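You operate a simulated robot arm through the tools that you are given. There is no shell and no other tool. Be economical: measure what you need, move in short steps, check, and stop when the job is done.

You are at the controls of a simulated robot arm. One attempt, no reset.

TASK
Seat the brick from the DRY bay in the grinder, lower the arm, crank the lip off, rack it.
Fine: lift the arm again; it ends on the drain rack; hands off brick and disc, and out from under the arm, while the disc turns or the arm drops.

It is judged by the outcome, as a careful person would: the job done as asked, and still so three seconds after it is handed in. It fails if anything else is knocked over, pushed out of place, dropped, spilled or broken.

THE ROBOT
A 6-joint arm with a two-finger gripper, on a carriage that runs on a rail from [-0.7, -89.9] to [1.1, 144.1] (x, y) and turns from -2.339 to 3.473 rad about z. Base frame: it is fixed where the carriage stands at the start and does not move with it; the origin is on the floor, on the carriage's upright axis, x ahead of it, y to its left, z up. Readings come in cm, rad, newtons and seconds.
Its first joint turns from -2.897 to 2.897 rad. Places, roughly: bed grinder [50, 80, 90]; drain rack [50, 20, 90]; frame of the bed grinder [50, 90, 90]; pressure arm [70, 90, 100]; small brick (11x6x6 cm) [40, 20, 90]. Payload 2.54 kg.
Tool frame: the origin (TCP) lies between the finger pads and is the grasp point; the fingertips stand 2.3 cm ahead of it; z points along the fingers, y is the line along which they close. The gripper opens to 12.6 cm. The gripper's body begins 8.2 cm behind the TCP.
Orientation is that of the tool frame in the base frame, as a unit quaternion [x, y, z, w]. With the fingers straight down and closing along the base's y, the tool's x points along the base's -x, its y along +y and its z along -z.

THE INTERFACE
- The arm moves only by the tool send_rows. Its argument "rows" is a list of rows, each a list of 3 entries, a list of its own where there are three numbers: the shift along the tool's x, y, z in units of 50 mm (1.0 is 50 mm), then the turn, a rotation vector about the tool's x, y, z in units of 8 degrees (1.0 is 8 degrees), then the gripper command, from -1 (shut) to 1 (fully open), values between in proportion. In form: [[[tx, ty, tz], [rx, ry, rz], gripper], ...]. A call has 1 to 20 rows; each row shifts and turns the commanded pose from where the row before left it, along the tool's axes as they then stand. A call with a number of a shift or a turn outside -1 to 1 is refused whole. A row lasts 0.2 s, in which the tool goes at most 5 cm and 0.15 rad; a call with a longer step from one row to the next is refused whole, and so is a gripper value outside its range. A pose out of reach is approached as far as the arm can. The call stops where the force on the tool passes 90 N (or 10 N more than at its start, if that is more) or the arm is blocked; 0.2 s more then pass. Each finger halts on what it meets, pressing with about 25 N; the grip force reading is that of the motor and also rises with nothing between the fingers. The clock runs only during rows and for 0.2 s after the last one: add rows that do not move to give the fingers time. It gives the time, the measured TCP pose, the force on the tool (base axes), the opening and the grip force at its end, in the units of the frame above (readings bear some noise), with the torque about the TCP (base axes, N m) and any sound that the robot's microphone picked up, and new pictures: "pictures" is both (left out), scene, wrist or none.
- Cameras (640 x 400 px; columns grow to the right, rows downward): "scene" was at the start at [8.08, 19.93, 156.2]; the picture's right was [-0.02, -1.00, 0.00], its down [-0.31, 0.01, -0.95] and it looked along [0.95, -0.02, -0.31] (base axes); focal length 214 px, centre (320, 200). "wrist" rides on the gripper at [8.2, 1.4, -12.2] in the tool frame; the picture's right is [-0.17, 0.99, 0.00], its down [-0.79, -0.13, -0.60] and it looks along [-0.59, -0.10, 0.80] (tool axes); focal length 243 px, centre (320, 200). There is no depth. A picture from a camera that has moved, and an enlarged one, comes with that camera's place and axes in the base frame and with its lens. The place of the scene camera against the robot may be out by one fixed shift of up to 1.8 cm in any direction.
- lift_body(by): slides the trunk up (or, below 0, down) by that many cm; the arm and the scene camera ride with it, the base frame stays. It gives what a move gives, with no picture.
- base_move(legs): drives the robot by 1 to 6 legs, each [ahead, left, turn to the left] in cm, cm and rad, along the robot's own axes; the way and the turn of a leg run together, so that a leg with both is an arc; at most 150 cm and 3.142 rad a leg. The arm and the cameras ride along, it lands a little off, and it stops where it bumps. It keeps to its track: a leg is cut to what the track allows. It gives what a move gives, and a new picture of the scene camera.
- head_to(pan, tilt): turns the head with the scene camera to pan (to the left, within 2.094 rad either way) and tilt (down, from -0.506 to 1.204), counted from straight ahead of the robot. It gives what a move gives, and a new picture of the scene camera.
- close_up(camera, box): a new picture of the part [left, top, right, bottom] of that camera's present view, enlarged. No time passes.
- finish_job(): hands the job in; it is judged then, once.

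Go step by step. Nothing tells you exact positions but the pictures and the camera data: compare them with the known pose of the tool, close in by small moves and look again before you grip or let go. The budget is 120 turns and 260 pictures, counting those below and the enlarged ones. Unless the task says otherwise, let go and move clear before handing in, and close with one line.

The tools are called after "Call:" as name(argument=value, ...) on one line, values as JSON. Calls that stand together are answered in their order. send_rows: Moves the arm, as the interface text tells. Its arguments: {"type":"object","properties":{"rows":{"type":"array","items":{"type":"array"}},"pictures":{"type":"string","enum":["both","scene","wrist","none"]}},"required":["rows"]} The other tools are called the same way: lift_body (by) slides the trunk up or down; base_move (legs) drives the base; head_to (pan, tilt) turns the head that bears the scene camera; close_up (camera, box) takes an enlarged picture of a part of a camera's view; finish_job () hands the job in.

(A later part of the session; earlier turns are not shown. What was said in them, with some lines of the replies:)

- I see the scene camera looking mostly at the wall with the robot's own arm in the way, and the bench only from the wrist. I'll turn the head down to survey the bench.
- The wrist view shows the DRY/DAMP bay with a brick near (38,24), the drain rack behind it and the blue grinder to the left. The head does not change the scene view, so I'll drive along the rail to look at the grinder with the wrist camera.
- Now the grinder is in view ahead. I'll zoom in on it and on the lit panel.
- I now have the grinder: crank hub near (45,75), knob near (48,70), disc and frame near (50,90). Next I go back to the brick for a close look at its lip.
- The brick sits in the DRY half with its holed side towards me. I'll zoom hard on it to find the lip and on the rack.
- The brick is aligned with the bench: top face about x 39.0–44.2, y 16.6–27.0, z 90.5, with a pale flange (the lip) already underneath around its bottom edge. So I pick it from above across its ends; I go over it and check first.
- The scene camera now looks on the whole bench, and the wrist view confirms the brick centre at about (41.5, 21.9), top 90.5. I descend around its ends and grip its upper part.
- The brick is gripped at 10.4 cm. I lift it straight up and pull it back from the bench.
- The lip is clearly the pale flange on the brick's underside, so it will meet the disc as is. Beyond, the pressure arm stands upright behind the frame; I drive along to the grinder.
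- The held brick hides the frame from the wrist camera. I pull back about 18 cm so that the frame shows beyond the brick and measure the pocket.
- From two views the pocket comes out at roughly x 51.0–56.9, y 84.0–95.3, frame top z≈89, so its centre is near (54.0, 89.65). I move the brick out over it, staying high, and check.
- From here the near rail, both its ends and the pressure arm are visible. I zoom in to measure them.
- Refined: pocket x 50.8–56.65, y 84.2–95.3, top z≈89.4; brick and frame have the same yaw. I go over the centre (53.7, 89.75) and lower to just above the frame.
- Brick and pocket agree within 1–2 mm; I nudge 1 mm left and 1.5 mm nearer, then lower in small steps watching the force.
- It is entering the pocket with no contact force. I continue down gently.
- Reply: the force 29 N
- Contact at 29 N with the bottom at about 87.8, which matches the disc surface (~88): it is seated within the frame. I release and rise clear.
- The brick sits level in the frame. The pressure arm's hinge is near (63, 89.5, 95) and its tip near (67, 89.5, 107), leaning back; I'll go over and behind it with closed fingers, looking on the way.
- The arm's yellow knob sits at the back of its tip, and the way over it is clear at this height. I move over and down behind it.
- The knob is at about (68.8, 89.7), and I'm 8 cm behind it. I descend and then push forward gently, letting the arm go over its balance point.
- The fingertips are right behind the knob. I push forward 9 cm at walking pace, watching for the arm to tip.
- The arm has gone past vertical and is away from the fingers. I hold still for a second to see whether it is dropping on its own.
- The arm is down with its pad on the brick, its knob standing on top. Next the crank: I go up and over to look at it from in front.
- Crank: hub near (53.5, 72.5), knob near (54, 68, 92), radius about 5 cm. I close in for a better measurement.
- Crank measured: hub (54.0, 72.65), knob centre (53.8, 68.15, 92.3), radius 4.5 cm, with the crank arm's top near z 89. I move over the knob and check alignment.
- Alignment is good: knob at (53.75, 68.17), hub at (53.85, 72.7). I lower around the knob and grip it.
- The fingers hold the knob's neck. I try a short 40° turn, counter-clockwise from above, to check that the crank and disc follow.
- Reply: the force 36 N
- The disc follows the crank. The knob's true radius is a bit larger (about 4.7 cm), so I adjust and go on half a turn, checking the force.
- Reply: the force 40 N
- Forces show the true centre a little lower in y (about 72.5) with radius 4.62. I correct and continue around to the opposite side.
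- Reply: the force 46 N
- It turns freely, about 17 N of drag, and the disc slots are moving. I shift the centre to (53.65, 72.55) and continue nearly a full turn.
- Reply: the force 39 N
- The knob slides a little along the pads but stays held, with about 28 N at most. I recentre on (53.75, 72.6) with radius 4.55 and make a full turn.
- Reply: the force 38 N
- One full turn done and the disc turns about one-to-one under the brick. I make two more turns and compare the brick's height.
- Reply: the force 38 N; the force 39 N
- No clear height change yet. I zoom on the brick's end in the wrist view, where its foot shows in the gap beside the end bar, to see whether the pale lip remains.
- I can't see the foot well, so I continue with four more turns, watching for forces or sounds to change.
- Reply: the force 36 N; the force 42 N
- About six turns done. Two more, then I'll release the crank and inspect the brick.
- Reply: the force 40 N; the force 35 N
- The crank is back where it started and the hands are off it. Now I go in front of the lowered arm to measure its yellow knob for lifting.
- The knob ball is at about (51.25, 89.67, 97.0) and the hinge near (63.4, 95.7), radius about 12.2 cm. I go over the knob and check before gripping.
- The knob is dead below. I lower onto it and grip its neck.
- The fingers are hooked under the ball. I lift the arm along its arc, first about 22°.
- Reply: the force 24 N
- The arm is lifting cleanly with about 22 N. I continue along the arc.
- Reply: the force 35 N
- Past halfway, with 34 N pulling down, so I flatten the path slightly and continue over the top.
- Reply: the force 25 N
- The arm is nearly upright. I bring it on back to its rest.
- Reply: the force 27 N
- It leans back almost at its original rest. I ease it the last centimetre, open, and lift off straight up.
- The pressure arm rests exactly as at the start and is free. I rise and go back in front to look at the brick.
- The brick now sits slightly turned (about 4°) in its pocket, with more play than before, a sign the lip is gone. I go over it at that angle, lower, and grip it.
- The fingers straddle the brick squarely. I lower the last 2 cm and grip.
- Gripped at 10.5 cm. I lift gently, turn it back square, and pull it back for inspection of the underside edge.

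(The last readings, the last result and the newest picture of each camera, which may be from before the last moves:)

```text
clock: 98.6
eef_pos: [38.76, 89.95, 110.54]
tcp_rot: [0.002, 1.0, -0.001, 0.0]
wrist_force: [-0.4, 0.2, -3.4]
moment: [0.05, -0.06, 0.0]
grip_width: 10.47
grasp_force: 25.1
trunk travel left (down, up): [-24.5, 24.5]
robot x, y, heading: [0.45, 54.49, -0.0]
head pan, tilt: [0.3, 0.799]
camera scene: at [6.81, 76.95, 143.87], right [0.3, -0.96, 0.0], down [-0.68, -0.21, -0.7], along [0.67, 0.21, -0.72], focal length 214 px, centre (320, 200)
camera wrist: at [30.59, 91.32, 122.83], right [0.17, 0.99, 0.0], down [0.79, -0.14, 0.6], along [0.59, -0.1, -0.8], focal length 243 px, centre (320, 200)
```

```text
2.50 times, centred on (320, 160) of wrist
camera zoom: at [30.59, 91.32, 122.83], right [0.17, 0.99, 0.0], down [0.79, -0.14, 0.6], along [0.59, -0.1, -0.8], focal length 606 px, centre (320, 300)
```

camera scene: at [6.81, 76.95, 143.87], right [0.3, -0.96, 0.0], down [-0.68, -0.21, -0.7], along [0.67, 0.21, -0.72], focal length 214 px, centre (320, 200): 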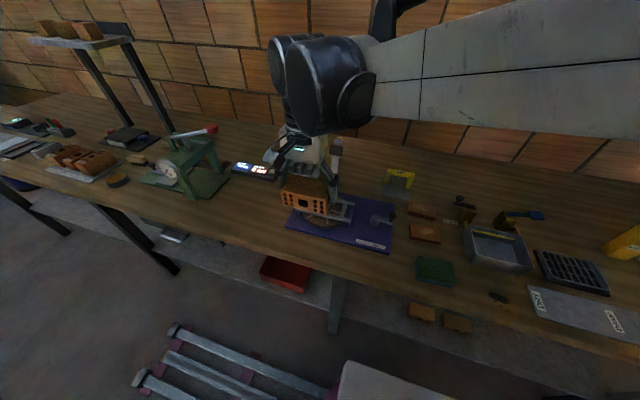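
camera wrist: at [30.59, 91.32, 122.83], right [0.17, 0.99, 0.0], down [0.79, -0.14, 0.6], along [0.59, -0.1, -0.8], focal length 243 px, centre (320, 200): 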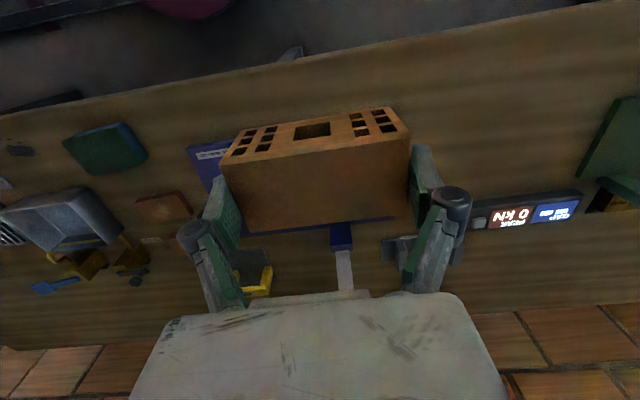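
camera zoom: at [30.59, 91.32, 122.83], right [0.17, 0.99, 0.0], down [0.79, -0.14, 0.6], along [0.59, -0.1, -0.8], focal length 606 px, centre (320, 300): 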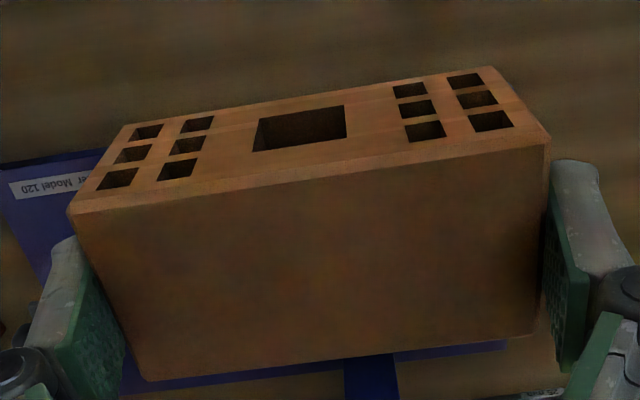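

The lip is gone: clean bottom edge. Now to the drain rack; I drive back right and stop slightly short to measure it.

Call:
base_move(legs=[[0, -66, 0]])

Call:
close_up(camera="wrist", box=[0, 0, 640, 400])

Call:
close_up(camera="scene", box=[240, 120, 440, 260])

```text
clock: 102.3
eef_pos: [38.37, 23.95, 110.63]
tcp_rot: [0.003, 1.0, 0.0, 0.001]
wrist_force: [-0.6, -0.4, -3.4]
moment: [-0.03, -0.05, 0.02]
grip_width: 10.49
grasp_force: 24.8
trunk travel left (down, up): [-24.5, 24.5]
robot x, y, heading: [-0.02, -11.27, -0.004]
head pan, tilt: [0.3, 0.799]
camera scene: at [6.44, 11.05, 143.86], right [0.29, -0.96, 0.0], down [-0.69, -0.21, -0.7], along [0.67, 0.2, -0.72], focal length 214 px, centre (320, 200)
```

scene: 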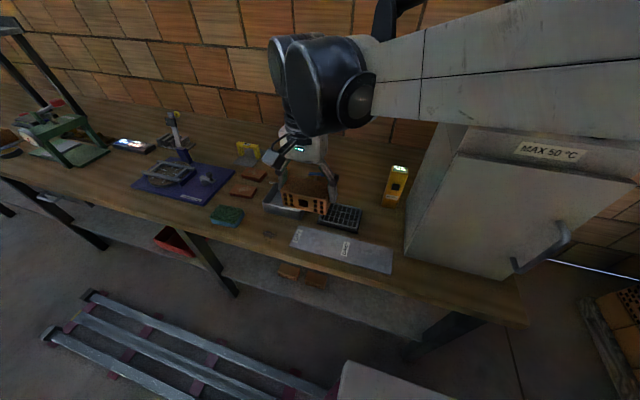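

```text
1.00 times, centred on (320, 200) of wrist (not enlarged: the box is as wide or as high as the picture)
camera zoom: at [30.28, 25.35, 122.8], right [0.17, 0.99, 0.0], down [0.79, -0.14, 0.6], along [0.59, -0.1, -0.8], focal length 243 px, centre (320, 200)
```

zoom: 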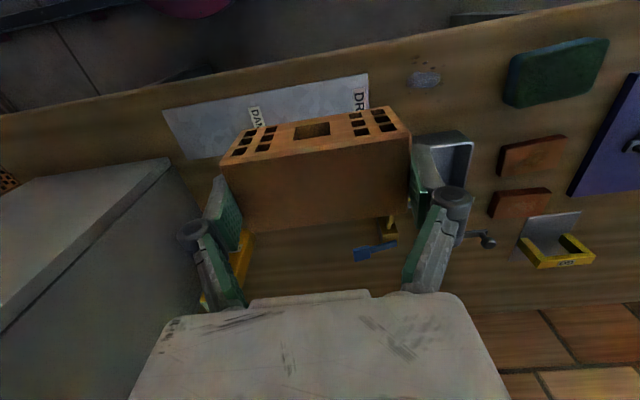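

```text
2.86 times, centred on (340, 190) of scene
camera zoom: at [6.44, 11.05, 143.86], right [0.29, -0.96, 0.0], down [-0.69, -0.21, -0.7], along [0.67, 0.2, -0.72], focal length 613 px, centre (263, 229)
```

zoom: 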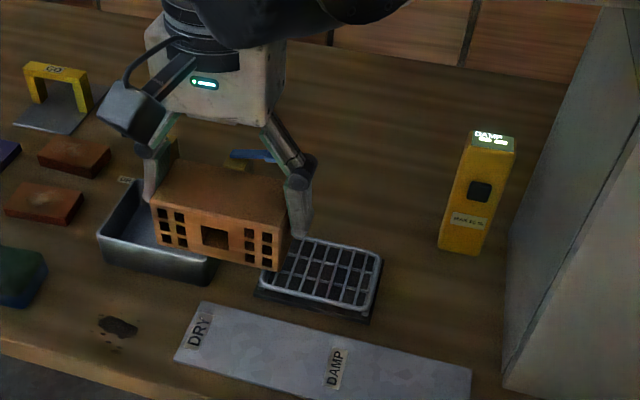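

The rack's centre is near (52, 17.5–18.3). I move the brick over it, still high, and check its fit from the wrist view.

Call:
send_rows(rows=[[[0, -0.6, 0], [0, 0, 0], 0.2], [[0, -0.55, 0], [0, 0, 0], 0.2], [[-0.7, 0, 0], [0, 0, 0], 0.2], [[-0.7, 0, 0], [0, 0, 0], 0.2], [[-0.7, 0, 0], [0, 0, 0], 0.2], [[-0.6, 0, 0.6], [0, 0, 0], 0.2], [[0, 0, 0.8], [0, 0, 0], 0.2], [[0, 0, 0], [0, 0, 0], 0.2]], pictures="wrist")

Call:
close_up(camera="wrist", box=[210, 60, 450, 220])

Call:
close_up(camera="scene", box=[290, 140, 410, 240])

```text
clock: 104.1
eef_pos: [52.01, 17.94, 103.54]
tcp_rot: [0.004, 1.0, 0.0, 0.0]
wrist_force: [0.9, 0.9, -3.2]
moment: [-0.02, 0.02, -0.03]
grip_width: 10.48
grasp_force: 25.2
trunk travel left (down, up): [-24.5, 24.5]
robot x, y, heading: [0.0, -11.38, -0.001]
head pan, tilt: [0.3, 0.799]
camera wrist: at [43.89, 19.45, 115.73], right [0.17, 0.99, 0.0], down [0.79, -0.14, 0.6], along [0.59, -0.1, -0.8], focal length 243 px, centre (320, 200)
```

wrist: 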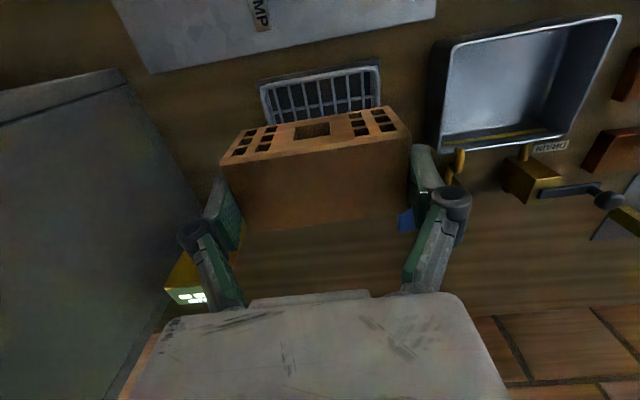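

```text
2.50 times, centred on (330, 140) of wrist
camera zoom: at [43.89, 19.45, 115.73], right [0.17, 0.99, 0.0], down [0.79, -0.14, 0.6], along [0.59, -0.1, -0.8], focal length 606 px, centre (295, 350)
```

zoom: 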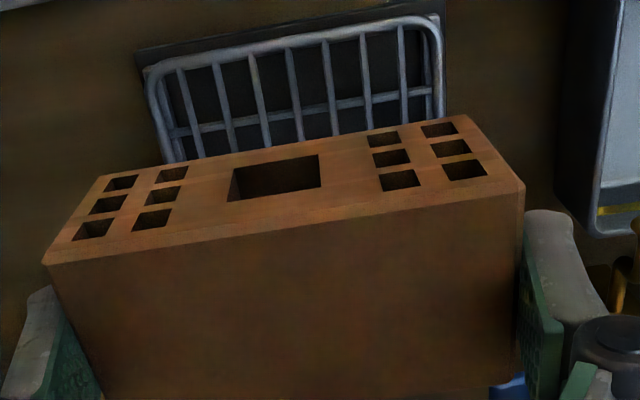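

```text
4.00 times, centred on (350, 190) of scene
camera zoom: at [6.49, 11.05, 143.86], right [0.29, -0.96, 0.0], down [-0.69, -0.21, -0.7], along [0.67, 0.2, -0.72], focal length 858 px, centre (200, 240)
```

zoom: 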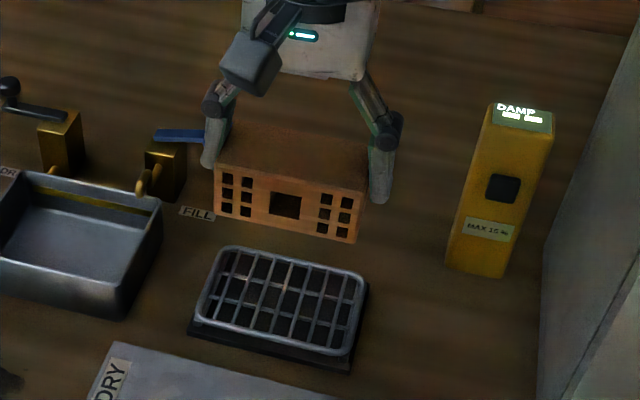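

The rack grid spans x 48.8–56.5, y 12.1–24.6, top z≈87.4, and the brick is parallel to it. I shift to its centre (52.7, 18.35) and lower to just above.

Call:
send_rows(rows=[[[-0.14, 0.08, 0], [0, 0, 0], 0.2], [[0, 0, 0.7], [0, 0, 0], 0.2], [[0, 0, 0.7], [0, 0, 0], 0.2], [[0, 0, 0.45], [0, 0, 0], 0.2], [[0, 0, 0.2], [0, 0, 0], 0.2], [[0, 0, 0], [0, 0, 0], 0.2]], pictures="wrist")

Call:
close_up(camera="scene", box=[290, 160, 390, 240])

```text
clock: 105.5
eef_pos: [52.59, 18.38, 93.18]
tcp_rot: [0.004, 1.0, 0.0, 0.0]
wrist_force: [-1.1, 0.7, -3.3]
moment: [-0.02, -0.02, 0.03]
grip_width: 10.45
grasp_force: 25.0
trunk travel left (down, up): [-24.5, 24.5]
robot x, y, heading: [-0.19, -11.37, -0.001]
head pan, tilt: [0.3, 0.799]
camera wrist: at [44.49, 19.92, 105.54], right [0.17, 0.99, 0.0], down [0.79, -0.14, 0.6], along [0.59, -0.1, -0.8], focal length 243 px, centre (320, 200)
```

wrist: 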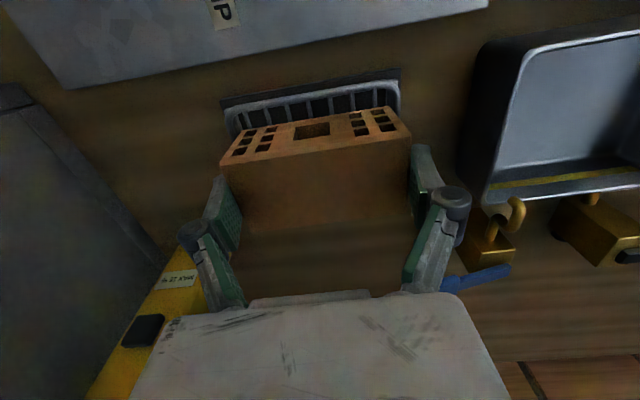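

```text
5.00 times, centred on (340, 200) of scene
camera zoom: at [6.45, 11.04, 143.87], right [0.29, -0.96, 0.0], down [-0.69, -0.21, -0.7], along [0.67, 0.2, -0.72], focal length 1072 px, centre (220, 200)
```

zoom: 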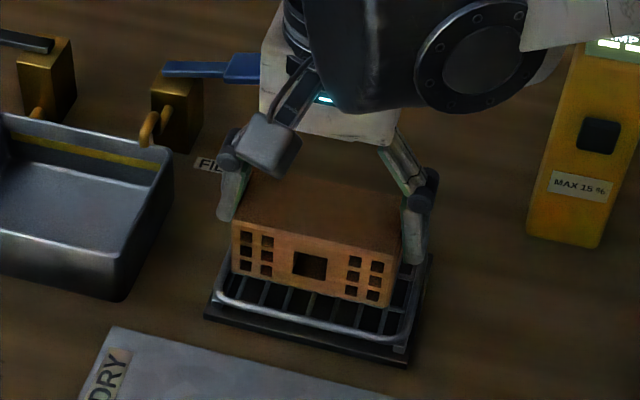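

The brick hovers about 1 cm over the middle of the rack, the yellow meter being well clear. I set it down slowly.

Call:
send_rows(rows=[[[0, 0, 0.05], [0, 0, 0], 0.2], [[0, 0, 0.05], [0, 0, 0], 0.2], [[0, 0, 0.05], [0, 0, 0], 0.2], [[0, 0, 0.04], [0, 0, 0], 0.2], [[0, 0, 0], [0, 0, 0], 0.2]], pictures="none")

Call:
close_up(camera="scene", box=[290, 160, 390, 240])

```text
clock: 106.7
eef_pos: [52.66, 18.37, 92.26]
tcp_rot: [0.003, 1.0, 0.0, 0.0]
wrist_force: [0.2, 0.0, -3.0]
moment: [0.03, -0.05, -0.01]
grip_width: 10.48
grasp_force: 24.7
trunk travel left (down, up): [-24.5, 24.5]
robot x, y, heading: [-0.23, -11.53, -0.006]
head pan, tilt: [0.3, 0.799]
```

```text
5.00 times, centred on (340, 200) of scene
camera zoom: at [6.45, 11.04, 143.86], right [0.29, -0.96, 0.0], down [-0.69, -0.21, -0.7], along [0.67, 0.2, -0.72], focal length 1072 px, centre (220, 200)
```

zoom: 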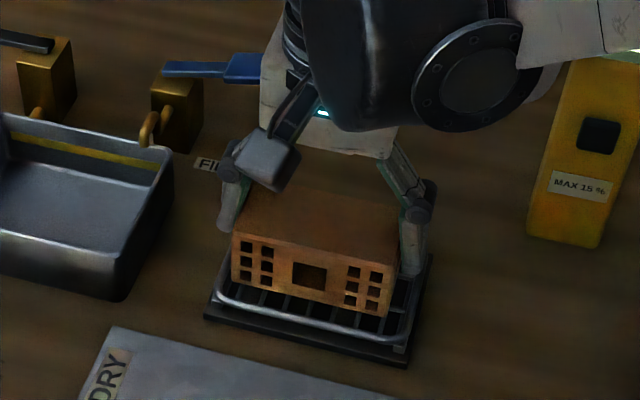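

No contact yet; I keep lowering in 2 mm steps.

Call:
send_rows(rows=[[[0, 0, 0.04], [0, 0, 0], 0.2], [[0, 0, 0.03], [0, 0, 0], 0.2], [[0, 0, 0], [0, 0, 0], 0.2]], pictures="none")

```text
clock: 107.5
eef_pos: [52.67, 18.33, 91.95]
tcp_rot: [0.004, 1.0, 0.0, 0.001]
wrist_force: [-0.4, 0.2, -3.6]
moment: [-0.01, -0.01, -0.02]
grip_width: 10.48
grasp_force: 25.1
trunk travel left (down, up): [-24.5, 24.5]
robot x, y, heading: [-0.35, -11.83, -0.005]
head pan, tilt: [0.3, 0.799]
```

Call:
send_rows(rows=[[[0, 0, 0.04], [0, 0, 0], 0.2], [[0, 0, 0.03], [0, 0, 0], 0.2], [[0, 0, 0], [0, 0, 0], 0.2]], pictures="none")

Call:
close_up(camera="scene", box=[300, 170, 380, 230])

```text
clock: 108.3
eef_pos: [52.61, 18.36, 91.72]
tcp_rot: [0.004, 1.0, 0.0, 0.001]
wrist_force: [6.9, 3.7, 27.8]
moment: [0.11, 0.31, -0.07]
grip_width: 10.49
grasp_force: 24.9
trunk travel left (down, up): [-24.5, 24.5]
robot x, y, heading: [-0.1, -11.47, -0.006]
head pan, tilt: [0.3, 0.799]
```

```text
6.67 times, centred on (340, 200) of scene
camera zoom: at [6.36, 10.99, 143.91], right [0.29, -0.96, 0.0], down [-0.69, -0.21, -0.7], along [0.67, 0.2, -0.72], focal length 1430 px, centre (187, 200)
```

zoom: 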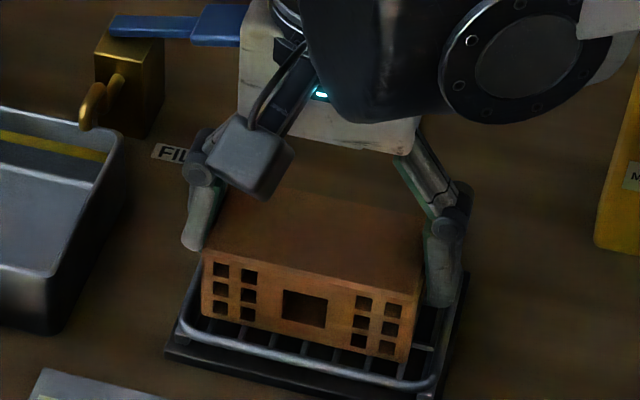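

It has touched down (28 N up). I ease off 2 mm, open, wait, and rise straight up.

Call:
send_rows(rows=[[[0, 0, -0.03], [0, 0, 0], 0.2], [[0, 0, 0], [0, 0, 0], 0.8], [[0, 0, 0], [0, 0, 0], 1], [[0, 0, 0], [0, 0, 0], 1], [[0, 0, 0], [0, 0, 0], 1], [[0, 0, -0.4], [0, 0, 0], 1], [[0, 0, -0.8], [0, 0, 0], 1], [[0, 0, -0.8], [0, 0, 0], 1], [[0, 0, -0.8], [0, 0, 0], 1], [[0, 0, -0.8], [0, 0, 0], 1], [[0.8, 0, -0.3], [0, 0, 0], 1], [[0.8, 0, 0], [0, 0, 0], 1], [[0.8, 0, 0], [0, 0, 0], 1], [[0, 0, 0], [0, 0, 0], 1]], pictures="both")

Call:
close_up(camera="scene", box=[290, 150, 410, 240])

Call:
close_up(camera="scene", box=[100, 80, 300, 220])

```text
clock: 111.3
eef_pos: [40.62, 18.43, 111.46]
tcp_rot: [0.003, 1.0, 0.0, 0.0]
wrist_force: [0.4, 0.5, 0.2]
moment: [0.0, -0.05, 0.04]
grip_width: 12.59
grasp_force: 0.0
trunk travel left (down, up): [-24.5, 24.5]
robot x, y, heading: [-0.26, -11.5, -0.005]
head pan, tilt: [0.3, 0.799]
camera scene: at [6.36, 11.02, 143.87], right [0.29, -0.96, 0.0], down [-0.69, -0.21, -0.7], along [0.67, 0.2, -0.72], focal length 214 px, centre (320, 200)
camera wrist: at [32.4, 19.9, 123.57], right [0.17, 0.99, 0.0], down [0.79, -0.14, 0.6], along [0.59, -0.1, -0.8], focal length 243 px, centre (320, 200)
```

scene: 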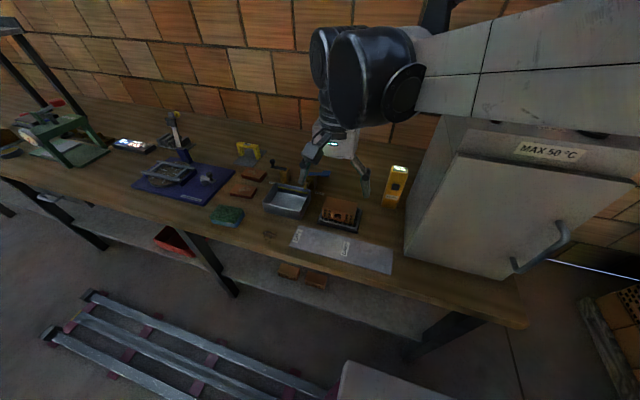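
wrist: 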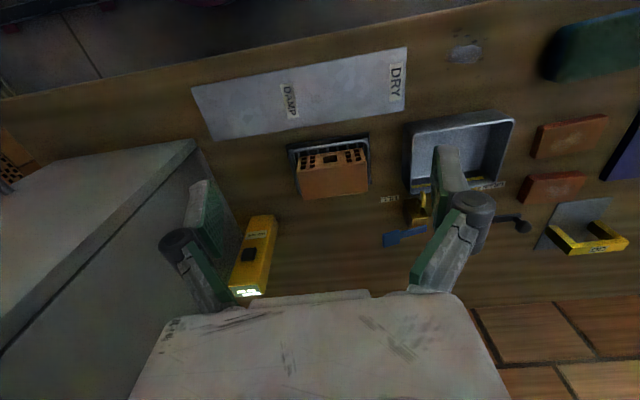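

```text
4.44 times, centred on (350, 195) of scene
camera zoom: at [6.36, 11.02, 143.87], right [0.29, -0.96, 0.0], down [-0.69, -0.21, -0.7], along [0.67, 0.2, -0.72], focal length 953 px, centre (187, 222)
```

zoom: 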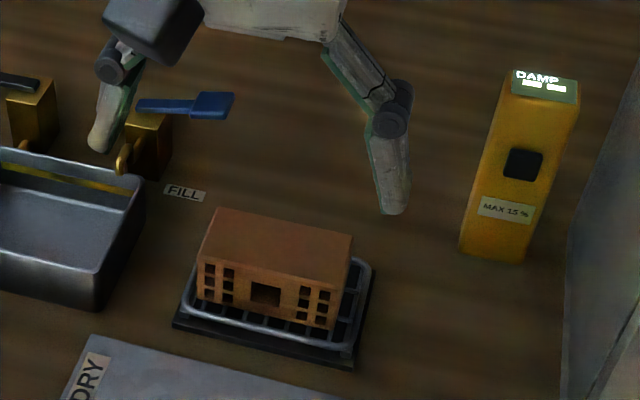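

```text
2.86 times, centred on (200, 150) of scene
camera zoom: at [6.36, 11.02, 143.87], right [0.29, -0.96, 0.0], down [-0.69, -0.21, -0.7], along [0.67, 0.2, -0.72], focal length 613 px, centre (663, 343)
```

zoom: 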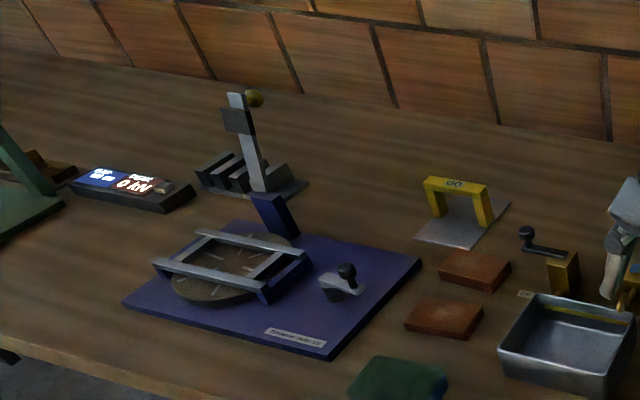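

The brick lies level on the drain rack without its lip, the pressure arm is up, the crank is free and nothing else has moved. The gripper is open and clear, so I hand in.

Call:
finish_job()

```text
The job is handed in.
```

The brick from the DRY bay had its lip ground off in about eight turns of the crank. It is now on the drain rack, the pressure arm is raised again, and the gripper is clear.
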